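You operate a simulated robot arm through the tools that you are given. There is no shell and no other tool. Be economical: measure what you need, move in short steps, check, and stop when the job is done.

Carry out the task below with a simulated robot arm. There is one attempt and no reset: what you move stays moved.

TASK
Press the green spinner button three times.

The check looks at the end state, three seconds after you hand in, the way a careful person would. Anything else that was tipped, shoved, dropped, spilled or broken makes it a failure.

THE ROBOT
A 6-joint arm with a two-finger parallel gripper on a trunk, on a base that drives. Base frame: it is fixed to the floor where the robot stands at the start and does not move with it; the origin is under the middle of the robot, x ahead of it, y to its left, z up. Lengths are in mm, angles in rad, forces in N, time in s.
With the tool pointing down near the work surface it reaches from about 480 to 880 mm from the robot's upright axis, wherever it stands. Its first joint turns from -2.007 to 2.007 rad. Places, roughly: green spinner button [700, 0, 700]. Payload 4.2 kg.
Tool frame: the origin (TCP) lies between the finger pads and is the grasp point; the fingertips stand 23 mm ahead of it; z points along the fingers, y is the line along which they close. Largest opening 94 mm; finger width 38, thickness 10; the body of the gripper, 54 by 96 mm, starts 39 mm behind the TCP.
Orientation is told as [roll, pitch, yaw] about the base's x, y, z axes, in that order, counted from this pose: with the fingers straight down and closing along the base's y, the tool's x points along the base's -x, its y along +y and its z along -z.

THE INTERFACE
- The arm moves only by the tool move_arm. Its argument "targets" is a list of rows, each a list of 6 numbers: the shift along the base's x, y, z in mm, then the turn, a rotation vector about the base's x, y, z in rad. In form: [[dx, dy, dz, ax, ay, az], ...]. A call has 1 to 12 rows; each row is the pose to reach, as a shift and turn from the pose commanded when the call began. "grip" is the closure, from 0 (fully open) to 1 (shut), set as the call begins (left out, the last holds). Each row takes 0.2 s and may step no farther than 50 mm and 0.15 rad from the row before; otherwise, or with a gripper value out of range, the whole call is refused. A pose out of reach is approached as far as the arm can. The call stops where the force on the tool passes 40 N (or 10 N more than at its start, if that is more) or the arm is blocked; 0.2 s more then pass. The fingers move at their own pace (about 108 mm/s each) and stop on an object; they squeeze with about 31 N. The grip force told is the motor's: it shows also when the fingers shut on nothing. Time passes only in rows, and 0.2 s behind the last, so rows that repeat a pose let the fingers close. The reply holds the time, the measured pose of the TCP, the force on the tool along the base axes, the opening and the grip force, in the units named above and with some noise, and new pictures: "pictures" is both (left out), scene, wrist or none.
- Cameras (640 x 400 px; columns grow to the right, rows downward): "scene" is now at [230.1, 150.6, 1147.8]; the picture's right is [-0.48, -0.88, 0.00], its down [-0.46, 0.26, -0.85] and it looks along [0.74, -0.41, -0.53] (base axes); focal length 292 px, centre (320, 200). "wrist" rides on the gripper at [86, 16, -75] in the tool frame; the picture's right is [-0.18, 0.98, 0.00], its down [-0.58, -0.11, -0.81] and it looks along [-0.79, -0.15, 0.59] (tool axes); focal length 243 px, centre (320, 200). There is no depth. A picture from a camera that has moved, and an enlarged one, comes with that camera's place and axes in the base frame and with its lens.
- lift_body(by): slides the trunk up (or, below 0, down) by that many mm; the arm and the scene camera ride with it, the base frame stays. It gives what a move gives, with no picture.
- roll_base(legs): drives the robot by 1 to 6 legs, each [ahead, turn to the left] in mm and rad, along the robot's own axes; the way and the turn of a leg run together, so that a leg with both is an arc; at most 1500 mm and 3.142 rad a leg. The arm and the cameras ride along, it lands a little off, and it stops where it bumps. It gives what a move gives, and a new picture of the scene camera.
- turn_head(pan, tilt): turns the head with the scene camera to pan (to the left, within 1.396 rad either way) and tilt (down, from -0.506 to 1.204), counted from straight ahead of the robot. It gives what a move gives, and a new picture of the scene camera.
- enlarge(camera, box): a new picture of the part [left, top, right, bottom] of that camera's present view, enlarged. The clock stands still meanwhile.
- close_job(): hands the job in; it is judged then, once.

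Work in short steps. Places have to be worked out from the pictures, the camera data and where the tool is seen: move nearer, look again, correct. Check each grasp and each placing, and mend what went wrong. You have 120 turns and 170 pictures in all, those below and enlarged ones among them. Open the gripper and draw the arm clear of the work before you hand the job in, unless the task says otherwise; then end with one line.

The tools are called after "Call:" as a command line: name --pt "numbers of a row" for each row, then --argument value for the rest, lists and objects as JSON in quotes. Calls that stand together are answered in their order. move_arm: Moves the arm, as the interface text tells. Its arguments: {"type":"object","properties":{"targets":{"type":"array","items":{"type":"array","items":{"type":"number"}}},"grip":{"type":"number"},"pictures":{"type":"string","enum":["both","scene","wrist","none"]}},"required":["targets"]} The other tools are called the same way: lift_body (by) slides the trunk up or down; roll_base (legs) drives the base; turn_head (pan, tilt) turns the head that bears the scene camera; enlarge (camera, box) takes an enlarged picture of a part of a camera's view; close_job () hands the job in.

At the start:

```text
clock: 0.0
eef_pos: [600.6, 54.8, 882.2]
tool_rot: [0.0, 0.001, -0.001]
wrist_force: [-0.8, -0.4, 0.1]
gripper_width: 94.0
gripper_force: 0.1
trunk travel left (down, up): [-500.0, 490.0]
robot x, y, heading: [-3.2, 4.0, -0.003]
head pan, tilt: [-0.504, 0.557]
```

scene: 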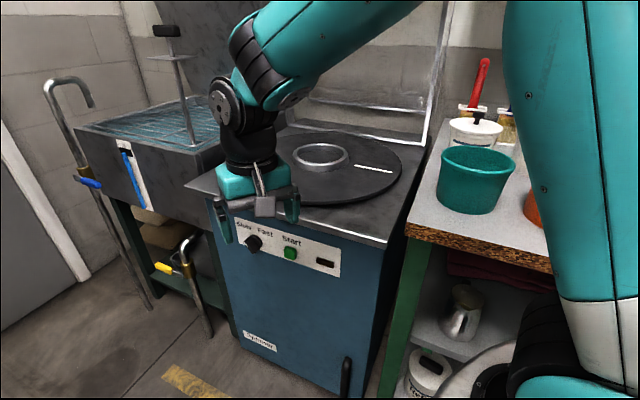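
wrist: 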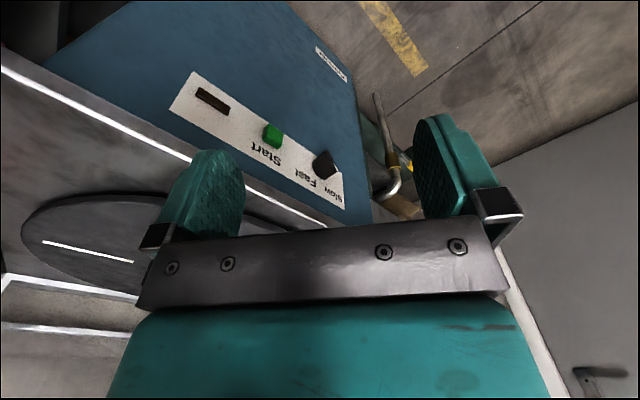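

I'll look closely at the button panel in both views; a rough triangulation puts the button near (740, -50, 650) on the front face.

Call:
enlarge --camera "scene" --box '[180, 130, 420, 280]'

Call:
enlarge --camera "wrist" --box '[140, 40, 380, 190]'

```text
2.67 times, centred on (300, 205) of scene
camera zoom: at [230.1, 150.6, 1147.8], right [-0.48, -0.88, 0.0], down [-0.46, 0.26, -0.85], along [0.74, -0.41, -0.53], focal length 779 px, centre (373, 187)
```

zoom: 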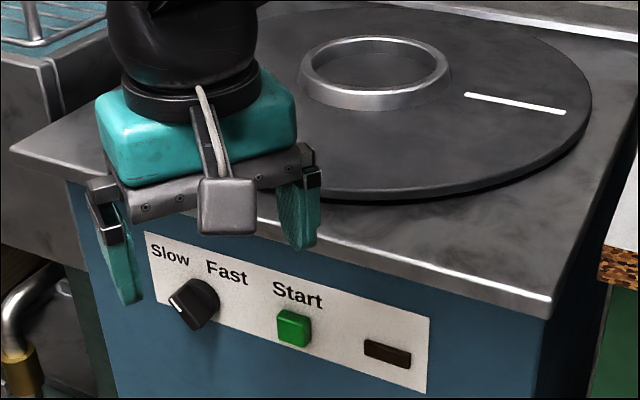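

```text
2.67 times, centred on (260, 115) of wrist
camera zoom: at [513.8, 70.0, 957.3], right [0.18, 0.98, 0.0], down [0.58, -0.11, 0.81], along [0.79, -0.15, -0.59], focal length 647 px, centre (480, 427)
```

zoom: 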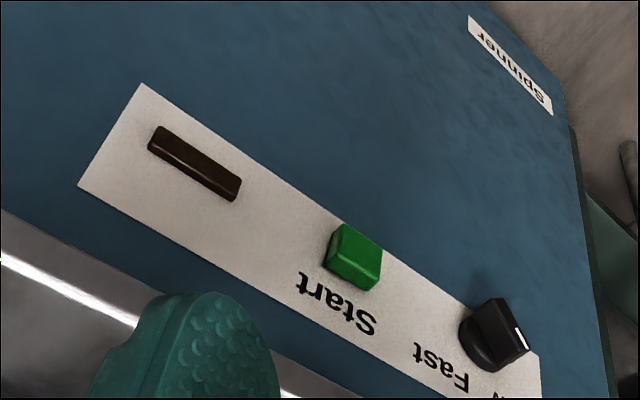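

The panel line's slope in both views shows the front face is turned: its outward normal is about (-0.57, 0.82, 0), so the press direction is about yaw -55°. I back off along that normal, close the fingers and yaw the tool to face the panel.

Call:
move_arm --pt "-10 15 0 0 0 -0.137" --pt "-20 30 0 0 0 -0.274" --pt "-30 45 0 0 0 -0.411" --pt "-40 60 0 0 0 -0.548" --pt "-50 75 0 0 0 -0.685" --pt "-60 90 0 0 0 -0.822" --pt "-70 105 0 0 0 -0.96" --grip 1

```text
clock: 1.6
eef_pos: [530.8, 159.0, 882.4]
tool_rot: [0.0, 0.0, -0.962]
wrist_force: [-0.1, 0.4, -0.5]
gripper_width: 0.0
gripper_force: 30.8
trunk travel left (down, up): [-500.0, 490.0]
robot x, y, heading: [-0.4, -1.8, -0.004]
head pan, tilt: [-0.504, 0.557]
camera scene: at [230.2, 150.5, 1147.8], right [-0.48, -0.88, 0.0], down [-0.46, 0.26, -0.85], along [0.74, -0.41, -0.53], focal length 292 px, centre (320, 200)
camera wrist: at [494.8, 238.5, 957.6], right [0.91, 0.41, 0.0], down [0.24, -0.54, 0.81], along [0.33, -0.74, -0.59], focal length 243 px, centre (320, 200)
```

scene: 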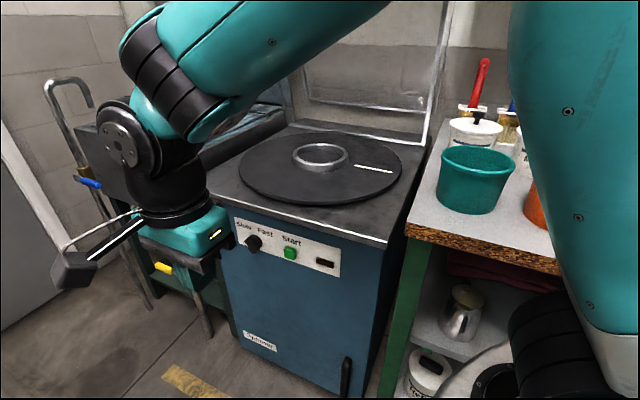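
wrist: 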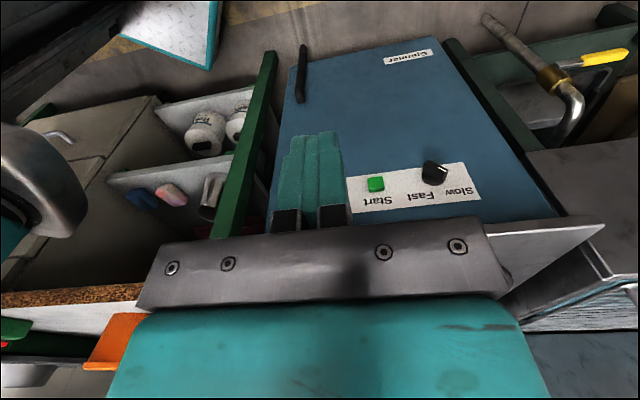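

With a third view the button comes out at about (739, -46, 655), press direction (0.574, -0.819, 0). I tilt the tool to horizontal toward the panel, well away from it.

Call:
move_arm --pt "0 0 0 -0.117 -0.082 0" --pt "0 0 0 -0.234 -0.164 0" --pt "0 0 0 -0.351 -0.246 0" --pt "0 0 0 -0.468 -0.328 0" --pt "0 0 0 -0.585 -0.41 0" --pt "0 0 -15 -0.702 -0.492 0" --pt "0 0 -30 -0.819 -0.574 0" --pt "0 0 -45 -0.936 -0.656 0" --pt "0 0 -60 -1.053 -0.738 0" --pt "0 0 -75 -1.17 -0.82 0" --pt "0 0 -90 -1.287 -0.901 0"

```text
clock: 4.0
eef_pos: [489.0, 74.4, 758.1]
tool_rot: [0.095, -1.556, -1.048]
wrist_force: [0.5, -0.6, -0.2]
gripper_width: 0.2
gripper_force: 31.4
out of reach, approached as far as the arm can: row 9, 10, 11
trunk travel left (down, up): [-500.0, 490.0]
robot x, y, heading: [-0.6, 1.9, -0.002]
head pan, tilt: [-0.504, 0.557]
camera scene: at [230.1, 150.6, 1147.9], right [-0.48, -0.88, 0.0], down [-0.46, 0.26, -0.85], along [0.74, -0.41, -0.53], focal length 292 px, centre (320, 200)
camera wrist: at [456.9, 146.7, 672.6], right [0.8, 0.57, 0.19], down [-0.55, 0.59, 0.59], along [0.23, -0.58, 0.78], focal length 243 px, centre (320, 200)
```

scene: 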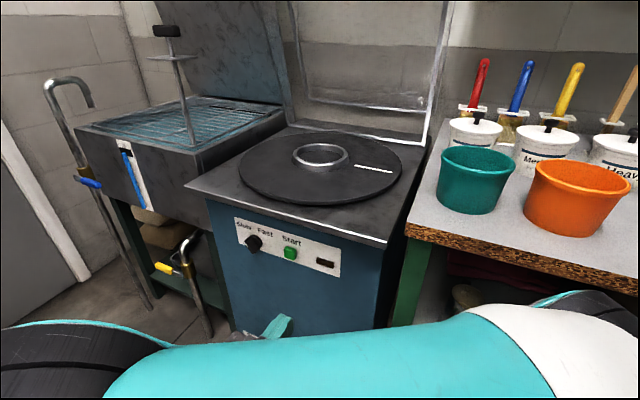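
wrist: 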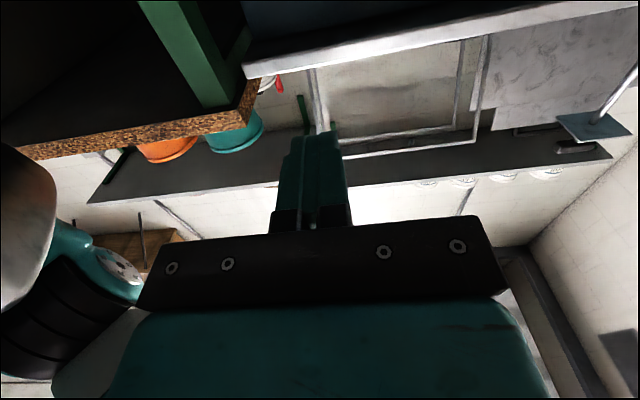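

The tool is now nearly horizontal, but the arm was cramped too close in. I make a small outward move to see how the commanded and measured poses relate.

Call:
move_arm --pt "30 0 0 0 0 0" --pt "60 0 0 0 0 0" --pt "60 0 0 0 0 0" --pictures "scene"

```text
clock: 4.8
eef_pos: [514.3, 52.4, 750.3]
tool_rot: [-0.052, -1.566, -0.907]
wrist_force: [-0.3, 0.0, -0.6]
gripper_width: 0.0
gripper_force: 31.2
out of reach, approached as far as the arm can: row 1, 2, 3
trunk travel left (down, up): [-500.0, 490.0]
robot x, y, heading: [-4.5, -2.4, -0.0]
head pan, tilt: [-0.504, 0.557]
camera scene: at [230.1, 150.6, 1147.8], right [-0.48, -0.88, 0.0], down [-0.46, 0.26, -0.85], along [0.74, -0.41, -0.53], focal length 292 px, centre (320, 200)
```

scene: 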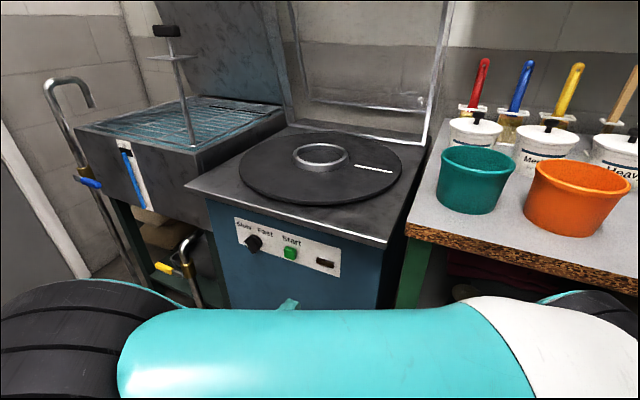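

Still limited; I continue outward toward the pre-press line, where the arm should have more room.

Call:
move_arm --pt "30 0 0 0 0 0" --pt "60 0 0 0 0 0" --pt "60 0 0 0 0 0" --pictures "both"

```text
clock: 5.6
eef_pos: [537.4, 29.5, 744.3]
tool_rot: [-0.138, -1.566, -0.819]
wrist_force: [-1.1, 0.4, -0.1]
gripper_width: 0.1
gripper_force: 30.8
out of reach, approached as far as the arm can: row 1, 2, 3
trunk travel left (down, up): [-500.0, 490.0]
robot x, y, heading: [-0.9, -2.1, -0.001]
head pan, tilt: [-0.504, 0.557]
camera scene: at [230.1, 150.6, 1147.8], right [-0.48, -0.88, 0.0], down [-0.46, 0.26, -0.85], along [0.74, -0.41, -0.53], focal length 292 px, centre (320, 200)
camera wrist: at [506.7, 100.3, 656.7], right [0.81, 0.56, 0.18], down [-0.55, 0.6, 0.59], along [0.22, -0.57, 0.79], focal length 243 px, centre (320, 200)
```

scene: 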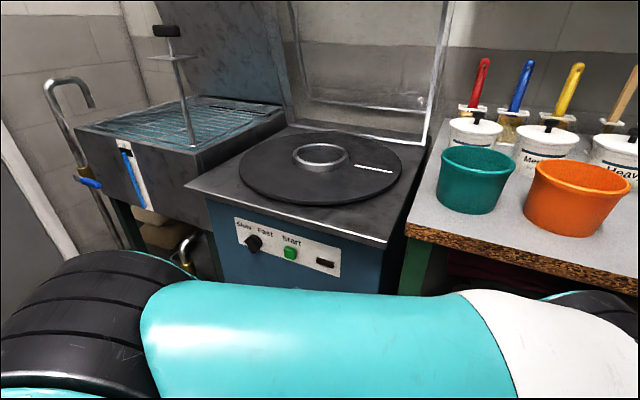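
wrist: 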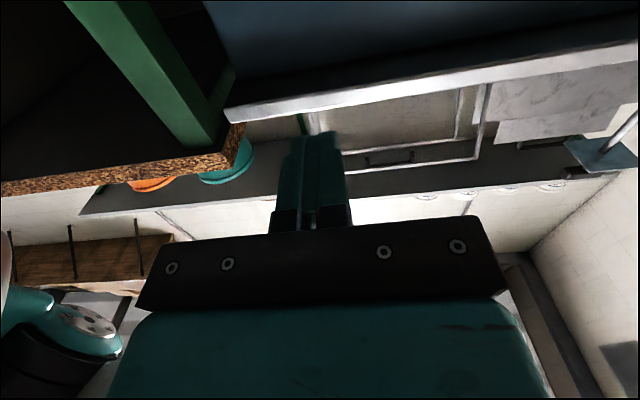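

The arm is cramped in this folded posture, so facing the panel with the base is better. First I untilt the tool back to pointing down and raise it.

Call:
move_arm --pt "-10 0 10 0.117 0.082 0" --pt "-20 0 20 0.234 0.164 0" --pt "-30 0 30 0.351 0.246 0" --pt "-40 0 40 0.468 0.328 0" --pt "-50 0 50 0.585 0.41 0" --pt "-60 0 60 0.702 0.492 0" --pt "-60 0 70 0.819 0.574 0" --pt "-60 0 80 0.936 0.656 0" --pt "-60 0 90 1.053 0.738 0" --pt "-60 0 100 1.17 0.82 0" --pt "-60 0 110 1.287 0.901 0"

```text
clock: 8.0
eef_pos: [476.4, 30.0, 854.0]
tool_rot: [0.0, 0.002, -0.959]
wrist_force: [-1.1, 0.4, -0.2]
gripper_width: 0.2
gripper_force: 31.2
trunk travel left (down, up): [-500.0, 490.0]
robot x, y, heading: [-0.4, -3.4, 0.001]
head pan, tilt: [-0.504, 0.557]
camera scene: at [230.1, 150.7, 1147.8], right [-0.48, -0.88, 0.0], down [-0.46, 0.26, -0.85], along [0.74, -0.41, -0.53], focal length 292 px, centre (320, 200)
camera wrist: at [439.7, 109.6, 928.6], right [0.91, 0.41, 0.0], down [0.25, -0.54, 0.8], along [0.33, -0.73, -0.59], focal length 243 px, centre (320, 200)
```

scene: 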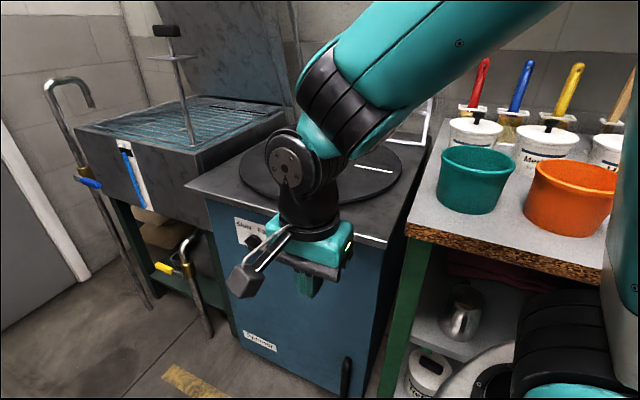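
wrist: 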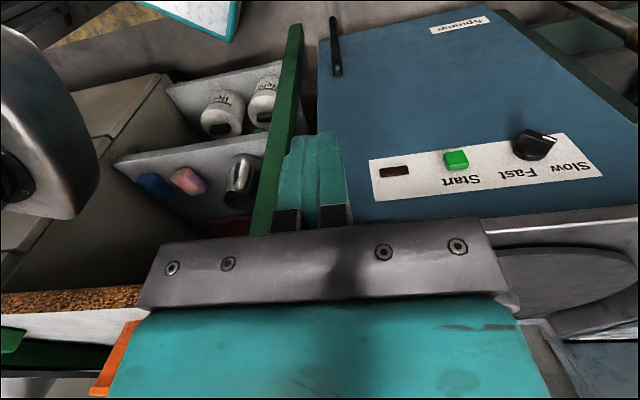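

The commanded pose resets to the measured one, and the arm is fine again. Before driving I'll try once more from farther out: move to about (640, 90, 800), then tilt partway toward the panel.

Call:
move_arm --pt "41 15 0 0 0 0" --pt "82 30 0 0 0 0" --pt "123 45 0 0 0 0" --pt "164 60 0 0 0 0" --pt "164 60 -10 -0.117 -0.082 0" --pt "164 60 -20 -0.234 -0.164 0" --pt "164 60 -30 -0.351 -0.246 0" --pt "164 60 -40 -0.468 -0.328 0" --pt "164 60 -50 -0.585 -0.41 0" --pt "164 60 -60 -0.702 -0.492 0" --pt "164 60 -70 -0.819 -0.574 0"

```text
clock: 10.4
eef_pos: [640.1, 89.8, 782.3]
tool_rot: [0.003, -1.003, -0.959]
wrist_force: [-0.7, -0.7, 1.1]
gripper_width: 0.2
gripper_force: 31.3
trunk travel left (down, up): [-500.0, 490.0]
robot x, y, heading: [0.5, -1.2, -0.001]
head pan, tilt: [-0.504, 0.557]
camera scene: at [230.1, 150.5, 1147.9], right [-0.48, -0.88, 0.0], down [-0.46, 0.26, -0.85], along [0.74, -0.41, -0.53], focal length 292 px, centre (320, 200)
camera wrist: at [590.3, 188.0, 749.9], right [0.86, 0.48, 0.16], down [-0.3, 0.24, 0.92], along [0.41, -0.84, 0.35], focal length 243 px, centre (320, 200)
```

scene: 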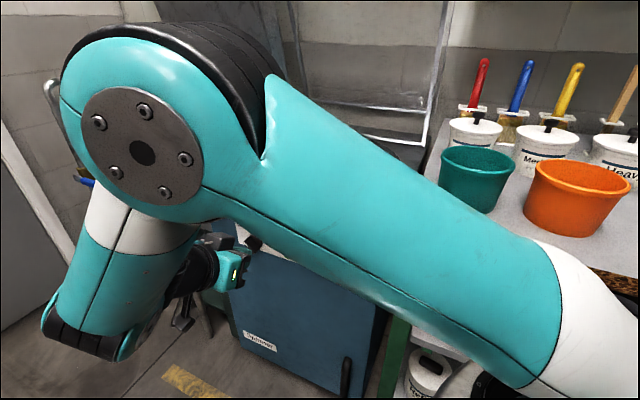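
wrist: 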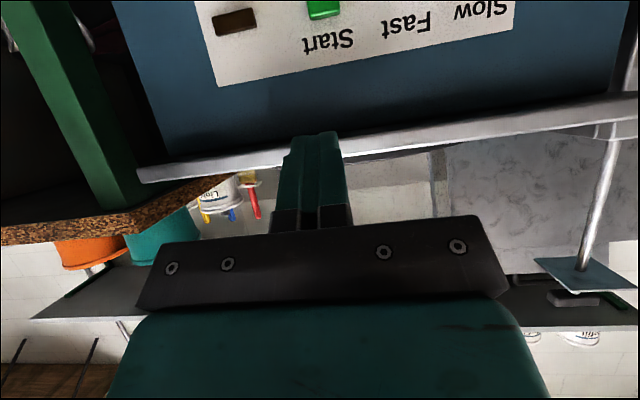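

Reached cleanly at 57° tilt. Now I lower to button height while tilting to about 86°, staying ~170 mm from the panel.

Call:
move_arm --pt "0 0 -32 -0.102 -0.072 0" --pt "0 0 -64 -0.205 -0.143 0" --pt "0 0 -96 -0.307 -0.215 0" --pt "0 0 -125 -0.409 -0.287 0"

```text
clock: 11.4
eef_pos: [612.4, 52.7, 656.0]
tool_rot: [0.033, -1.452, -0.979]
wrist_force: [-0.3, 0.5, 0.2]
gripper_width: 0.0
gripper_force: 31.0
out of reach, approached as far as the arm can: row 4
trunk travel left (down, up): [-500.0, 490.0]
robot x, y, heading: [-0.1, 2.2, 0.002]
head pan, tilt: [-0.504, 0.557]
camera scene: at [230.0, 150.7, 1147.9], right [-0.48, -0.88, 0.0], down [-0.46, 0.26, -0.85], along [0.74, -0.41, -0.53], focal length 292 px, centre (320, 200)
camera wrist: at [576.2, 130.0, 578.8], right [0.81, 0.56, 0.19], down [-0.52, 0.53, 0.67], along [0.28, -0.64, 0.72], focal length 243 px, centre (320, 200)
```

scene: 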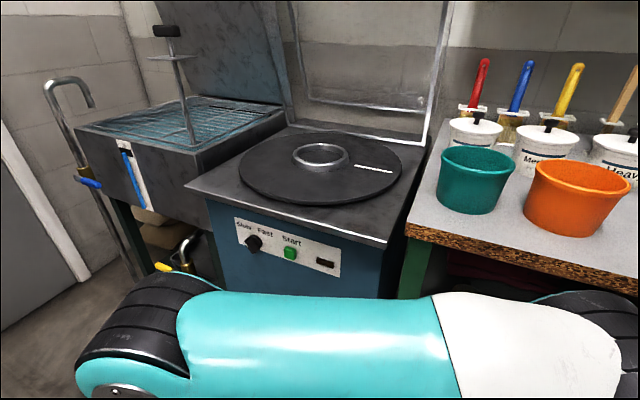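
wrist: 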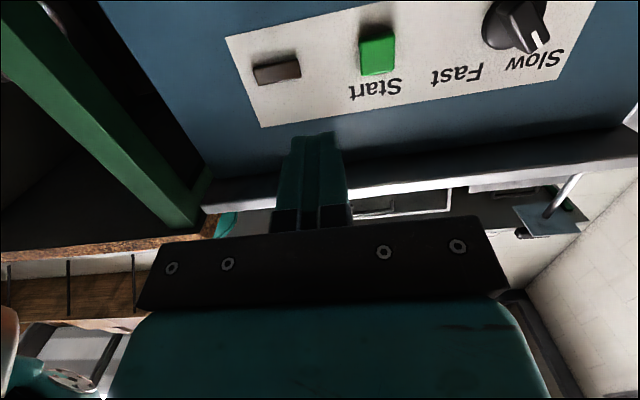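

The button is in clear view. I move outward to roughly 60 mm in front of it, on the press line.

Call:
move_arm --pt "40 -10 0 0 0 0" --pt "79 -31 0 0 0 0" --pt "79 -31 0 0 0 0"

```text
clock: 12.2
eef_pos: [686.2, 14.1, 652.8]
tool_rot: [0.021, -1.431, -0.958]
wrist_force: [0.0, -1.3, 0.5]
gripper_width: 0.0
gripper_force: 30.5
out of reach, approached as far as the arm can: row 1, 2, 3
trunk travel left (down, up): [-500.0, 490.0]
robot x, y, heading: [0.7, 1.8, -0.007]
head pan, tilt: [-0.504, 0.557]
camera scene: at [230.1, 150.6, 1147.8], right [-0.48, -0.88, 0.0], down [-0.46, 0.26, -0.85], along [0.74, -0.41, -0.53], focal length 292 px, centre (320, 200)
camera wrist: at [648.6, 91.9, 577.4], right [0.81, 0.56, 0.18], down [-0.51, 0.51, 0.69], along [0.29, -0.65, 0.7], focal length 243 px, centre (320, 200)
```

scene: 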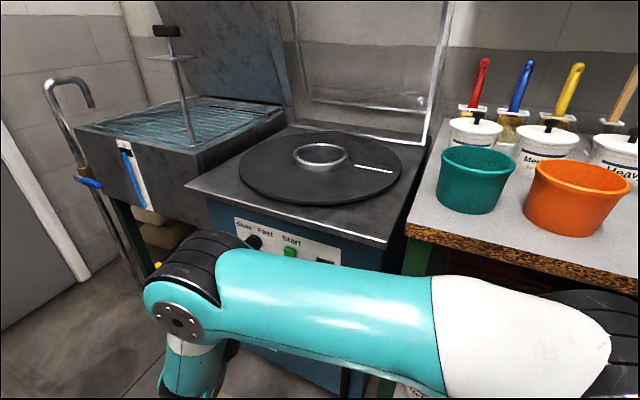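
wrist: 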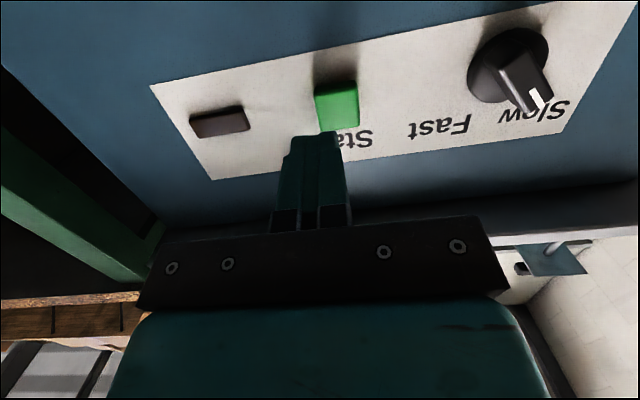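

Nicely placed: the tip is about 56 mm short of the button and about 11 mm to its right-hand (tangential) side. I correct sideways and close to about 20 mm.

Call:
move_arm --pt "9 6 2 0 0 0" --pt "29 -22 2 0 0 0" --pt "29 -22 2 0 0 0"

```text
clock: 13.0
eef_pos: [713.6, -11.4, 655.3]
tool_rot: [0.013, -1.439, -0.959]
wrist_force: [0.4, 0.5, -0.2]
gripper_width: 0.0
gripper_force: 31.2
out of reach, approached as far as the arm can: row 1, 2, 3
trunk travel left (down, up): [-500.0, 490.0]
robot x, y, heading: [0.5, 3.7, 0.001]
head pan, tilt: [-0.504, 0.557]
camera scene: at [230.1, 150.6, 1147.8], right [-0.48, -0.88, 0.0], down [-0.46, 0.26, -0.85], along [0.74, -0.41, -0.53], focal length 292 px, centre (320, 200)
camera wrist: at [676.6, 66.9, 579.9], right [0.81, 0.56, 0.18], down [-0.51, 0.52, 0.68], along [0.28, -0.65, 0.71], focal length 243 px, centre (320, 200)
```

scene: 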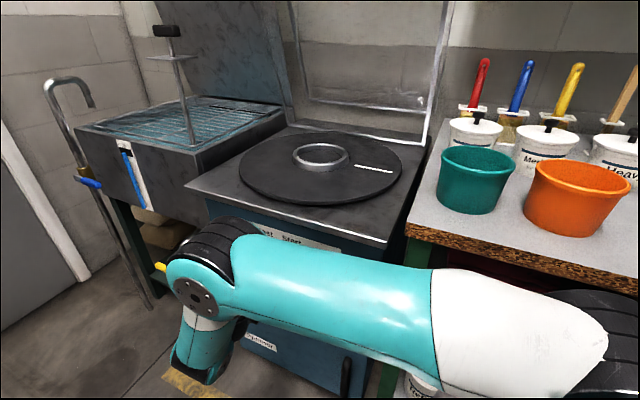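
wrist: 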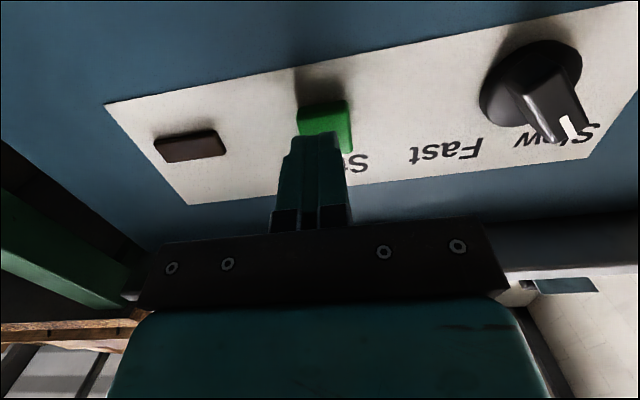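

About 20 mm to go; I enlarge the wrist view to check alignment of the tip with the button.

Call:
enlarge --camera "wrist" --box '[240, 70, 400, 170]'

```text
4.00 times, centred on (320, 120) of wrist
camera zoom: at [676.6, 66.9, 579.9], right [0.81, 0.56, 0.18], down [-0.51, 0.52, 0.68], along [0.28, -0.65, 0.71], focal length 970 px, centre (320, 520)
```

zoom: 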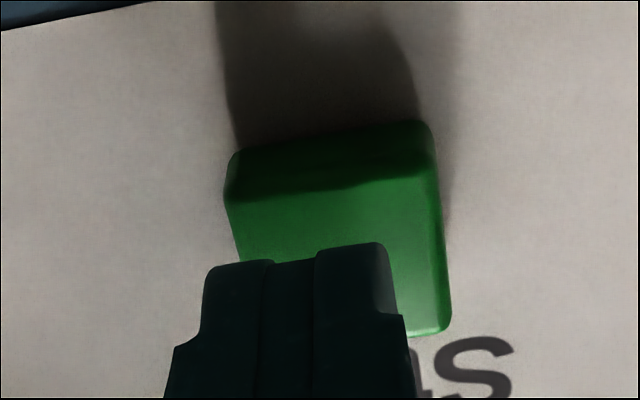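

Button face centre is about (740, -45, 657); the tip needs +2 mm sideways and +2 mm up. I approach in small steps to find contact.

Call:
move_arm --pt "5 -4 2 0 0 0" --pt "8.6 -8.6 2 0 0 0" --pt "10.3 -11.1 2 0 0 0" --pt "12 -13.5 2 0 0 0" --pictures "wrist"

```text
clock: 14.0
eef_pos: [726.3, -25.2, 657.5]
tool_rot: [0.017, -1.446, -0.963]
wrist_force: [-2.0, 1.5, 1.1]
gripper_width: 0.1
gripper_force: 31.0
trunk travel left (down, up): [-500.0, 490.0]
robot x, y, heading: [1.8, -3.2, -0.001]
head pan, tilt: [-0.504, 0.557]
camera wrist: at [688.8, 53.4, 581.7], right [0.81, 0.56, 0.18], down [-0.52, 0.53, 0.68], along [0.28, -0.64, 0.71], focal length 243 px, centre (320, 200)
```

wrist: 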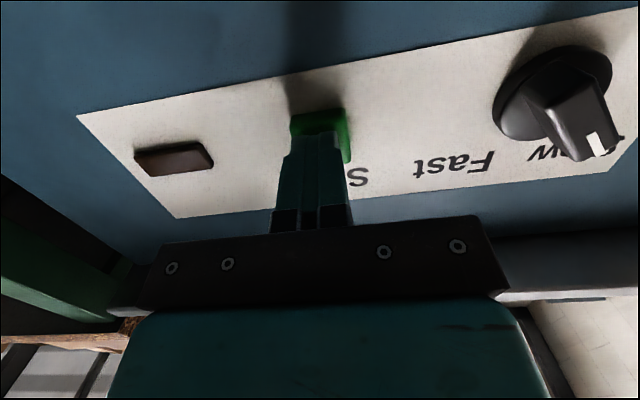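

A small reaction of ~2.4 N along the normal suggests first contact. I check closely before pressing.

Call:
enlarge --camera "wrist" --box '[240, 70, 400, 170]'

```text
4.00 times, centred on (320, 120) of wrist
camera zoom: at [688.8, 53.4, 581.7], right [0.81, 0.56, 0.18], down [-0.52, 0.53, 0.68], along [0.28, -0.64, 0.71], focal length 970 px, centre (320, 520)
```

zoom: 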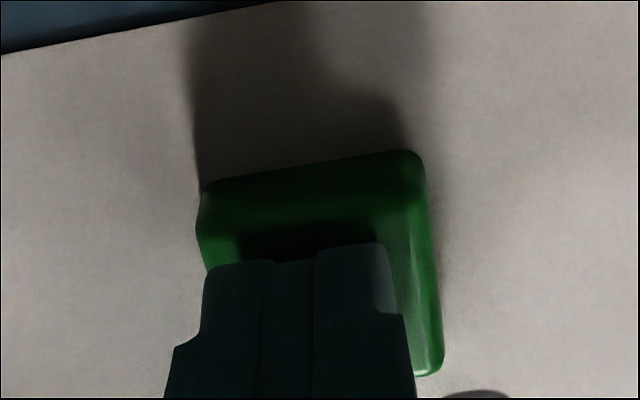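

The tip is essentially at the button face. I press in slowly by 6 mm and read the force.

Call:
move_arm --pt "1.1 -1.6 0 0 0 0" --pt "2.3 -3.3 0 0 0 0" --pt "3.4 -4.9 0 0 0 0" --pictures "wrist"

```text
clock: 14.8
eef_pos: [728.5, -29.5, 658.7]
tool_rot: [0.005, -1.448, -0.949]
wrist_force: [-19.2, 13.8, -0.3]
gripper_width: 0.0
gripper_force: 30.9
trunk travel left (down, up): [-500.0, 490.0]
robot x, y, heading: [1.8, -0.0, 0.002]
head pan, tilt: [-0.504, 0.557]
camera wrist: at [692.0, 49.0, 581.4], right [0.81, 0.56, 0.18], down [-0.52, 0.53, 0.68], along [0.28, -0.64, 0.71], focal length 243 px, centre (320, 200)
```

wrist: 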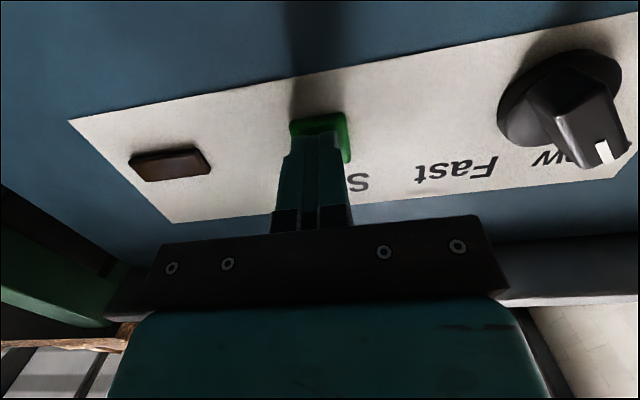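

Force rose to ~24 N. I check whether the button went in and whether the spinner shows anything.

Call:
enlarge --camera "wrist" --box '[240, 70, 400, 170]'

Call:
enlarge --camera "scene" --box '[160, 110, 440, 285]'

```text
4.00 times, centred on (320, 120) of wrist
camera zoom: at [692.0, 49.0, 581.4], right [0.81, 0.56, 0.18], down [-0.52, 0.53, 0.68], along [0.28, -0.64, 0.71], focal length 970 px, centre (320, 520)
```

zoom: 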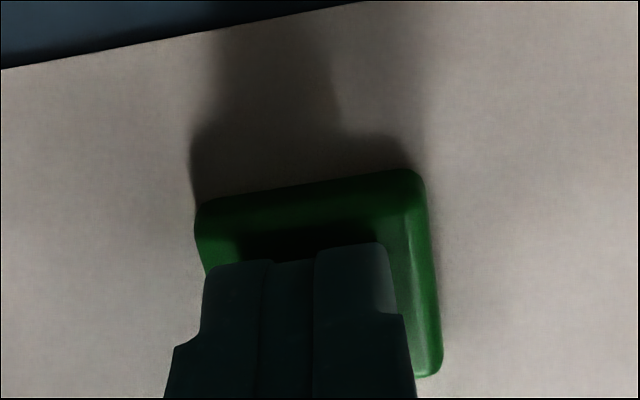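

```text
2.29 times, centred on (300, 198) of scene
camera zoom: at [229.4, 151.2, 1147.8], right [-0.48, -0.88, 0.0], down [-0.46, 0.25, -0.85], along [0.74, -0.41, -0.53], focal length 668 px, centre (366, 206)
```

zoom: 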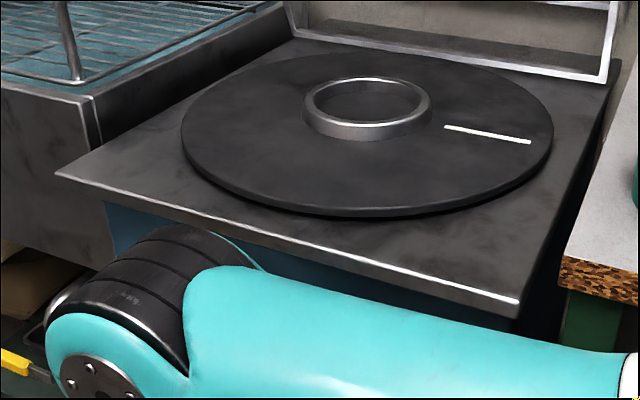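

The button has moved in somewhat; the platter mark hasn't moved. I press a little further to see if it bottoms out.

Call:
move_arm --pt "0.6 -0.8 0 0 0 0" --pt "1.1 -1.6 0 0 0 0" --pt "1.7 -2.5 0 0 0 0"

```text
clock: 15.6
eef_pos: [730.7, -30.6, 659.0]
tool_rot: [0.006, -1.447, -0.947]
wrist_force: [-28.1, 24.1, -8.0]
gripper_width: 0.0
gripper_force: 30.4
trunk travel left (down, up): [-500.0, 490.0]
robot x, y, heading: [-0.1, 1.1, -0.004]
head pan, tilt: [-0.504, 0.557]
camera scene: at [229.5, 151.6, 1147.7], right [-0.48, -0.88, 0.0], down [-0.46, 0.25, -0.85], along [0.74, -0.41, -0.53], focal length 292 px, centre (320, 200)
camera wrist: at [693.6, 47.1, 581.6], right [0.81, 0.56, 0.18], down [-0.52, 0.53, 0.68], along [0.28, -0.64, 0.71], focal length 243 px, centre (320, 200)
```

scene: 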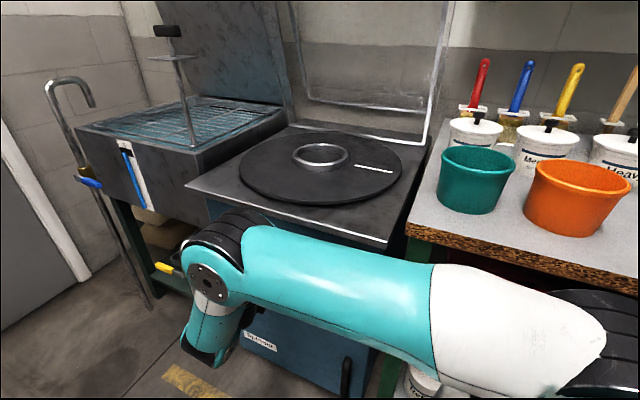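
wrist: 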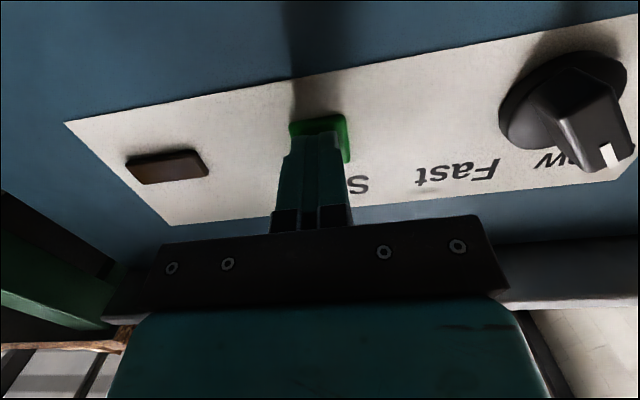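

Force is ~38 N, so the button is likely bottomed. I release by backing off 15 mm and look for a reaction.

Call:
move_arm --pt "-4 6 0 0 0 0" --pt "-8.6 12.3 0 0 0 0" --pt "-11.5 16.4 0 0 0 0"

Call:
enlarge --camera "wrist" --box '[240, 70, 400, 170]'

Call:
enlarge --camera "scene" --box '[160, 110, 440, 285]'

```text
clock: 16.4
eef_pos: [720.6, -17.1, 657.7]
tool_rot: [0.022, -1.441, -0.965]
wrist_force: [0.2, -0.6, 0.1]
gripper_width: 0.1
gripper_force: 30.8
trunk travel left (down, up): [-500.0, 490.0]
robot x, y, heading: [3.3, -1.3, 0.004]
head pan, tilt: [-0.504, 0.557]
camera scene: at [230.3, 150.6, 1147.8], right [-0.48, -0.88, 0.0], down [-0.46, 0.26, -0.85], along [0.74, -0.41, -0.53], focal length 292 px, centre (320, 200)
camera wrist: at [683.6, 61.7, 582.4], right [0.81, 0.56, 0.19], down [-0.52, 0.52, 0.68], along [0.28, -0.65, 0.71], focal length 243 px, centre (320, 200)
```

scene: 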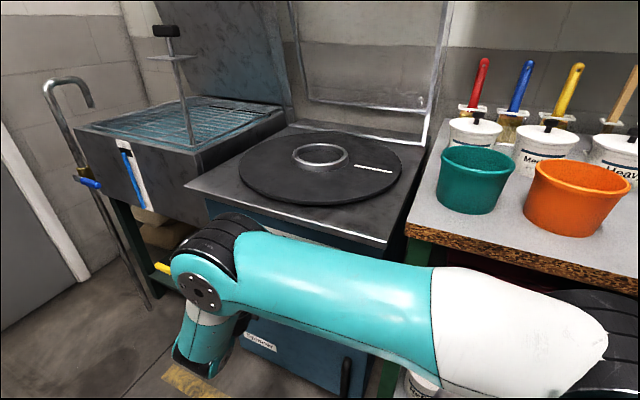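
wrist: 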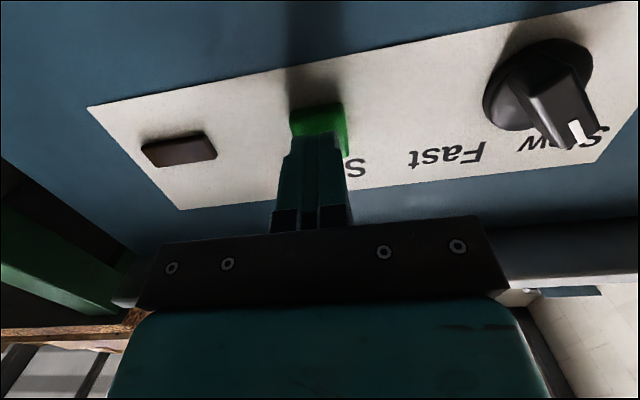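

```text
4.00 times, centred on (320, 120) of wrist
camera zoom: at [683.6, 61.7, 582.4], right [0.81, 0.56, 0.19], down [-0.52, 0.52, 0.68], along [0.28, -0.65, 0.71], focal length 970 px, centre (320, 520)
```

zoom: 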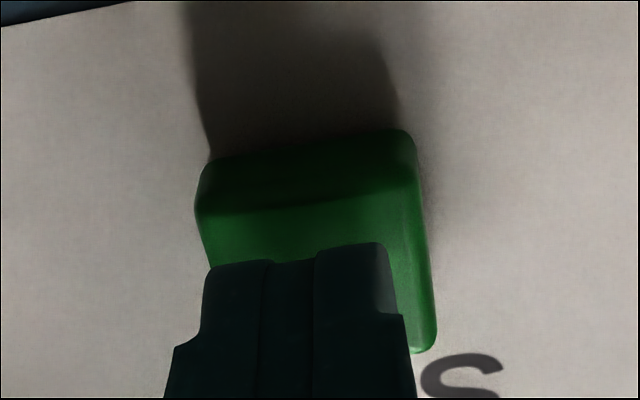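

```text
2.29 times, centred on (300, 198) of scene
camera zoom: at [230.3, 150.6, 1147.8], right [-0.48, -0.88, 0.0], down [-0.46, 0.26, -0.85], along [0.74, -0.41, -0.53], focal length 668 px, centre (366, 206)
```

zoom: 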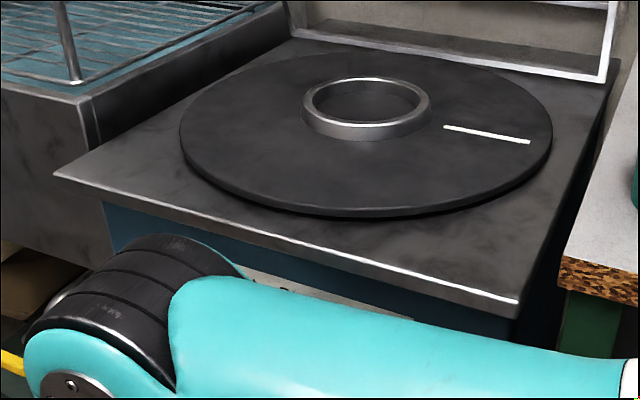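

The button sprang back out (it had visibly sunk ~5 mm). Second press: push to about the same depth, slightly deeper, and enlarge at full depth.

Call:
move_arm --pt "4 -6 -1 0 0 0" --pt "7.5 -11 -1 0 0 0" --pt "10 -14.3 -1 0 0 0" --pt "11.5 -16.4 -1 0 0 0" --pt "12.6 -18 -1 0 0 0" --pt "12.6 -18 -1 0 0 0" --pictures "none"

Call:
enlarge --camera "wrist" --box '[120, 70, 380, 232]'

```text
clock: 17.5
eef_pos: [730.3, -27.8, 657.5]
tool_rot: [-0.005, -1.451, -0.93]
wrist_force: [-16.9, 17.1, 0.4]
gripper_width: 0.0
gripper_force: 31.0
trunk travel left (down, up): [-500.0, 490.0]
robot x, y, heading: [-2.5, 2.1, 0.008]
head pan, tilt: [-0.504, 0.557]
stopped in row 5: the force on the tool passed its limit (the readings are from after the stop); the commanded pose is now the measured one
```

```text
2.46 times, centred on (250, 151) of wrist
camera zoom: at [692.2, 49.7, 580.3], right [0.8, 0.56, 0.18], down [-0.52, 0.52, 0.67], along [0.29, -0.64, 0.72], focal length 597 px, centre (492, 321)
```

zoom: 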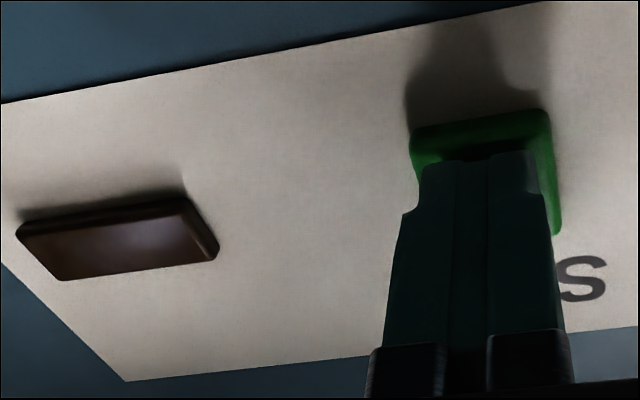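

The second press went past 40 N, a full press. I release fully and look at panel and platter.

Call:
move_arm --pt "-4 6 0 0 0 0" --pt "-8.6 12.3 0 0 0 0" --pt "-14 20 0 0 0 0" --pt "-14 20 0 0 0 0"

Call:
enlarge --camera "wrist" --box '[120, 70, 380, 232]'

```text
clock: 18.5
eef_pos: [717.2, -12.6, 655.7]
tool_rot: [0.003, -1.441, -0.946]
wrist_force: [-0.5, 0.0, -1.6]
gripper_width: 0.0
gripper_force: 31.4
trunk travel left (down, up): [-500.0, 490.0]
robot x, y, heading: [-2.3, 0.5, 0.003]
head pan, tilt: [-0.504, 0.557]
camera scene: at [229.7, 151.2, 1147.8], right [-0.48, -0.88, 0.0], down [-0.46, 0.25, -0.85], along [0.74, -0.41, -0.53], focal length 292 px, centre (320, 200)
camera wrist: at [680.1, 65.8, 580.6], right [0.81, 0.56, 0.18], down [-0.51, 0.52, 0.68], along [0.29, -0.65, 0.71], focal length 243 px, centre (320, 200)
```

scene: 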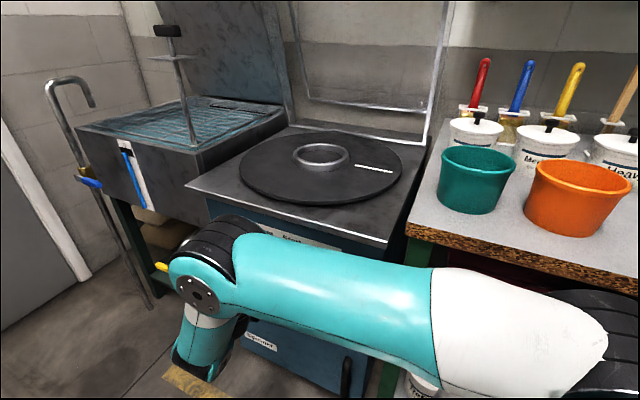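
wrist: 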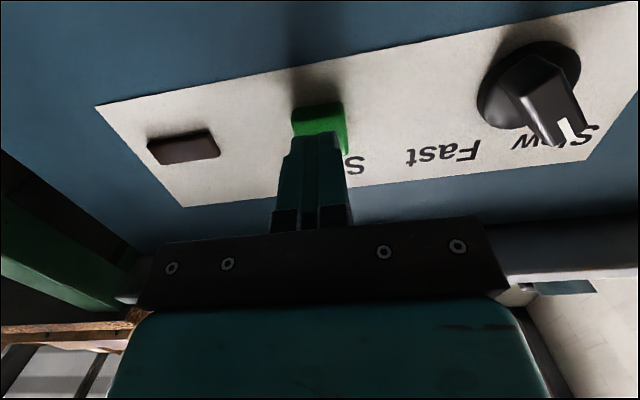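

```text
2.46 times, centred on (250, 151) of wrist
camera zoom: at [680.1, 65.8, 580.6], right [0.81, 0.56, 0.18], down [-0.51, 0.52, 0.68], along [0.29, -0.65, 0.71], focal length 597 px, centre (492, 321)
```

zoom: 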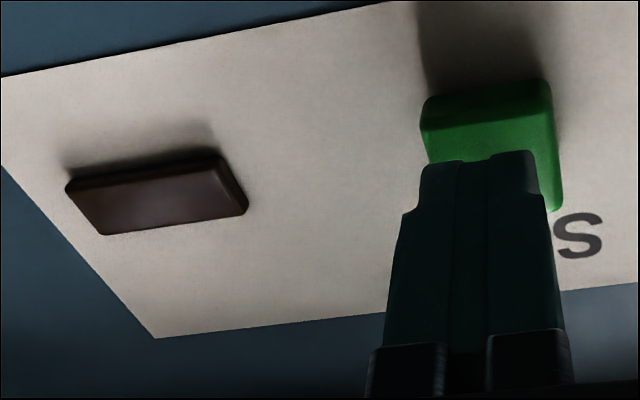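

Button back out again. Third press, same stroke until the 40 N stop, with an enlarged look at the lamp while held.

Call:
move_arm --pt "4 -6 0 0 0 0" --pt "8 -12 0 0 0 0" --pt "11 -16.2 0 0 0 0" --pt "13 -19 0 0 0 0" --pt "14.5 -21.2 0 0 0 0" --pt "15.8 -23 0 0 0 0" --pt "17 -24.7 0 0 0 0" --pictures "scene"

Call:
enlarge --camera "wrist" --box '[120, 70, 380, 232]'

```text
clock: 19.8
eef_pos: [730.4, -27.9, 657.3]
tool_rot: [-0.013, -1.448, -0.92]
wrist_force: [-118.8, 132.4, 6.8]
gripper_width: 0.1
gripper_force: 30.9
trunk travel left (down, up): [-500.0, 490.0]
robot x, y, heading: [-0.7, -0.4, 0.008]
head pan, tilt: [-0.504, 0.557]
stopped in row 6: the force on the tool passed its limit (the readings are from after the stop); the commanded pose is now the measured one
camera scene: at [227.2, 153.6, 1147.8], right [-0.48, -0.88, 0.0], down [-0.46, 0.25, -0.85], along [0.75, -0.41, -0.53], focal length 292 px, centre (320, 200)
```

scene: 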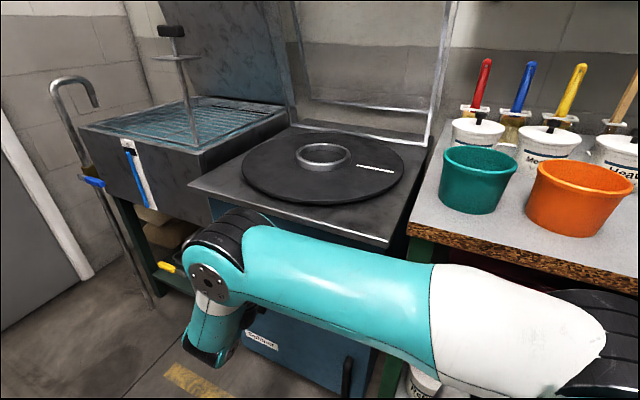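

```text
2.46 times, centred on (250, 151) of wrist
camera zoom: at [692.1, 49.9, 580.1], right [0.8, 0.57, 0.18], down [-0.52, 0.52, 0.68], along [0.29, -0.64, 0.72], focal length 597 px, centre (492, 321)
```

zoom: 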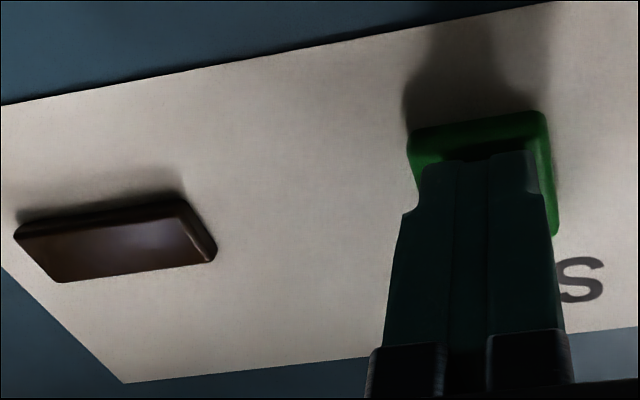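

The button hit a hard stop at the same depth as before, and the force spiked to about 178 N, so I release at once.

Call:
move_arm --pt "-4 6 0 0 0 0" --pt "-8.6 12.3 0 0 0 0" --pt "-17 24.5 0 0 0 0" --pt "-17 24.5 0 0 0 0" --pt "-17 24.5 0 0 0 0"

Call:
enlarge --camera "scene" --box '[160, 110, 440, 285]'

```text
clock: 21.0
eef_pos: [714.9, -8.5, 656.4]
tool_rot: [0.0, -1.44, -0.935]
wrist_force: [0.6, 0.0, 0.7]
gripper_width: 0.0
gripper_force: 31.1
trunk travel left (down, up): [-500.0, 490.0]
robot x, y, heading: [-2.1, 1.4, 0.006]
head pan, tilt: [-0.504, 0.557]
camera scene: at [229.1, 151.9, 1147.8], right [-0.48, -0.88, 0.0], down [-0.46, 0.25, -0.85], along [0.74, -0.41, -0.53], focal length 292 px, centre (320, 200)
camera wrist: at [676.4, 70.0, 580.6], right [0.81, 0.56, 0.18], down [-0.52, 0.52, 0.68], along [0.29, -0.64, 0.71], focal length 243 px, centre (320, 200)
```

scene: 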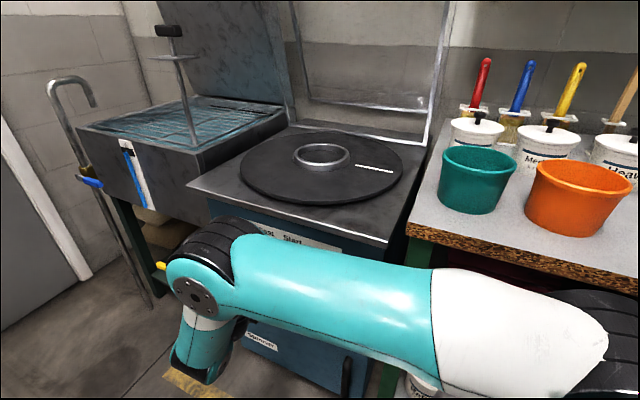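
wrist: 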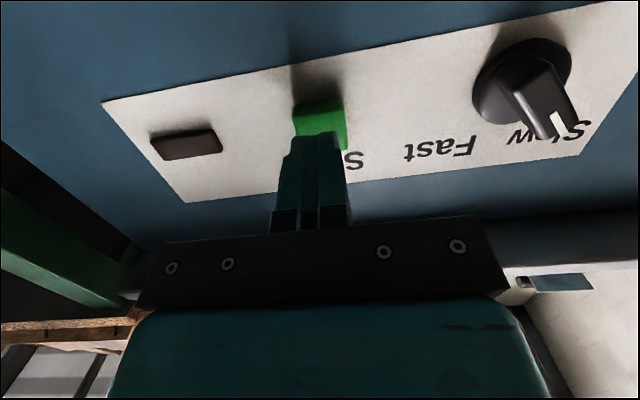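

```text
2.29 times, centred on (300, 198) of scene
camera zoom: at [229.1, 151.9, 1147.8], right [-0.48, -0.88, 0.0], down [-0.46, 0.25, -0.85], along [0.74, -0.41, -0.53], focal length 668 px, centre (366, 206)
```

zoom: 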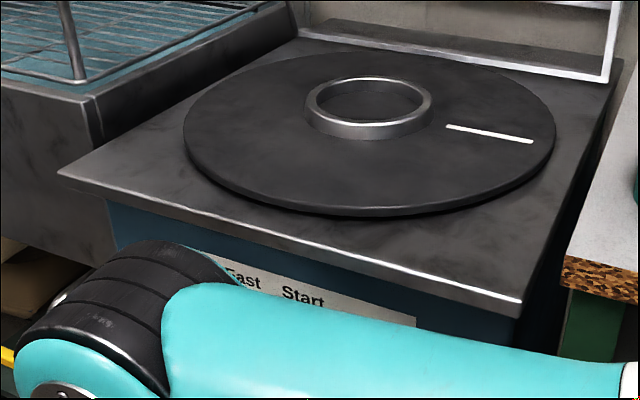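

All three strokes reached the same hard stop and the button is out again. The lamp and platter never reacted to any of them, so I judge the presses by stroke and force. I now draw the arm back away from the panel.

Call:
move_arm --pt "-20 28 0 0 0 0" --pt "-40 57 0 0.05 0.035 0" --pt "-57 81 20 0.16 0.112 0" --pt "-70 99 50 0.27 0.19 0" --pt "-75 105 85 0.38 0.266 0" --pt "-75 105 120 0.48 0.336 0" --pt "-75 105 130 0.597 0.418 0" --pt "-75 105 140 0.714 0.5 0" --pt "-75 105 150 0.831 0.582 0" --pt "-75 105 160 0.948 0.664 0" --pt "-75 105 170 1.065 0.746 0" --pt "-75 105 180 1.18 0.828 0"

```text
clock: 23.6
eef_pos: [640.0, 98.7, 835.2]
tool_rot: [0.02, -0.006, -0.954]
wrist_force: [0.1, 0.8, 0.2]
gripper_width: 0.0
gripper_force: 31.3
out of reach, approached as far as the arm can: row 1
trunk travel left (down, up): [-500.0, 490.0]
robot x, y, heading: [-4.1, -1.1, 0.001]
head pan, tilt: [-0.504, 0.557]
camera scene: at [229.0, 152.0, 1147.7], right [-0.48, -0.88, 0.0], down [-0.46, 0.25, -0.85], along [0.74, -0.41, -0.53], focal length 292 px, centre (320, 200)
camera wrist: at [601.3, 177.2, 910.9], right [0.91, 0.42, 0.02], down [0.23, -0.54, 0.81], along [0.35, -0.73, -0.59], focal length 243 px, centre (320, 200)
```

scene: 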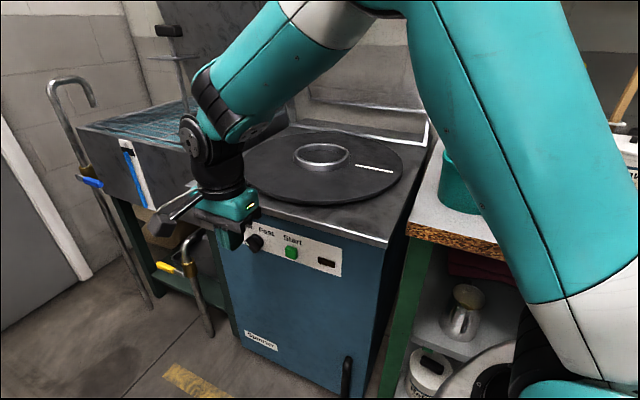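
wrist: 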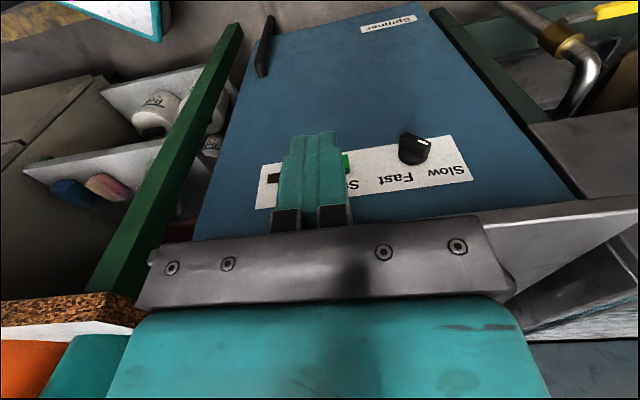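

The arm is clear and nothing else looks disturbed. I move a little farther back and open the gripper.

Call:
move_arm --pt "-30 20 10 0 0 0" --pt "-60 40 20 0 0 0" --pt "-90 60 30 0 0 0" --pt "-90 60 30 0 0 0" --grip 0

Call:
enlarge --camera "scene" --box '[180, 130, 420, 280]'

```text
clock: 24.6
eef_pos: [547.9, 156.7, 867.0]
tool_rot: [0.018, -0.007, -0.955]
wrist_force: [0.4, 0.5, -0.7]
gripper_width: 94.0
gripper_force: 0.0
trunk travel left (down, up): [-500.0, 490.0]
robot x, y, heading: [-3.9, -0.2, 0.005]
head pan, tilt: [-0.504, 0.557]
camera scene: at [229.1, 151.9, 1147.8], right [-0.48, -0.88, 0.0], down [-0.46, 0.25, -0.85], along [0.74, -0.41, -0.53], focal length 292 px, centre (320, 200)
camera wrist: at [508.6, 236.9, 941.3], right [0.91, 0.42, 0.02], down [0.23, -0.54, 0.81], along [0.35, -0.73, -0.59], focal length 243 px, centre (320, 200)
```

scene: 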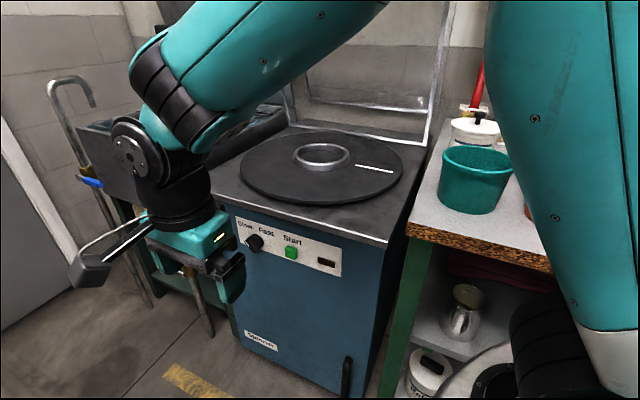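
wrist: 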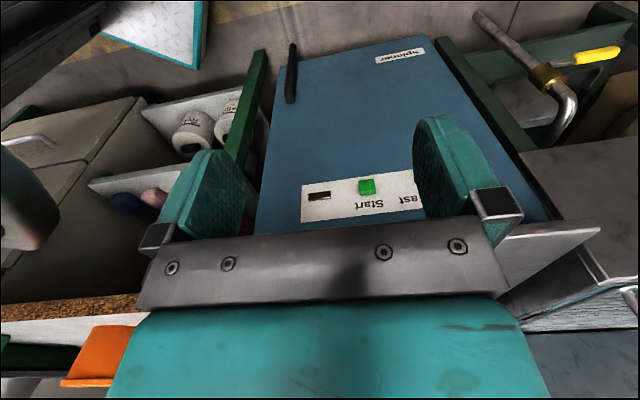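

```text
2.67 times, centred on (300, 205) of scene
camera zoom: at [229.1, 151.9, 1147.8], right [-0.48, -0.88, 0.0], down [-0.46, 0.25, -0.85], along [0.74, -0.41, -0.53], focal length 779 px, centre (373, 187)
```

zoom: 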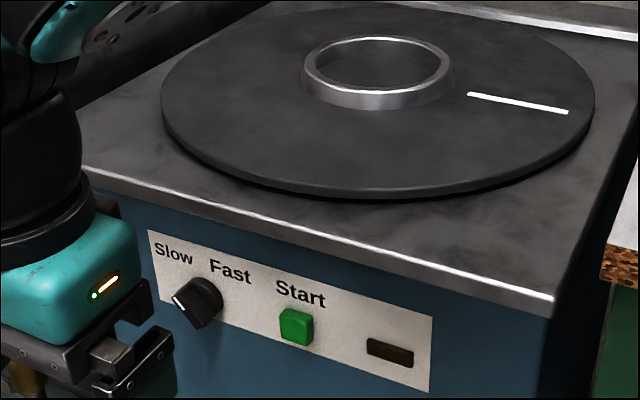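

The panel, knob and platter look unchanged, the gripper is open and the arm is clear. Three full press-and-release strokes are done, so I hand in.

Call:
close_job

```text
The job is handed in.
```

I pressed the green Start button three times, fully in and back out each time. The spinner's lamp and platter never reacted, so I can't confirm the machine counted the presses; the third press peaked at about 178 N, and nothing else looks moved.
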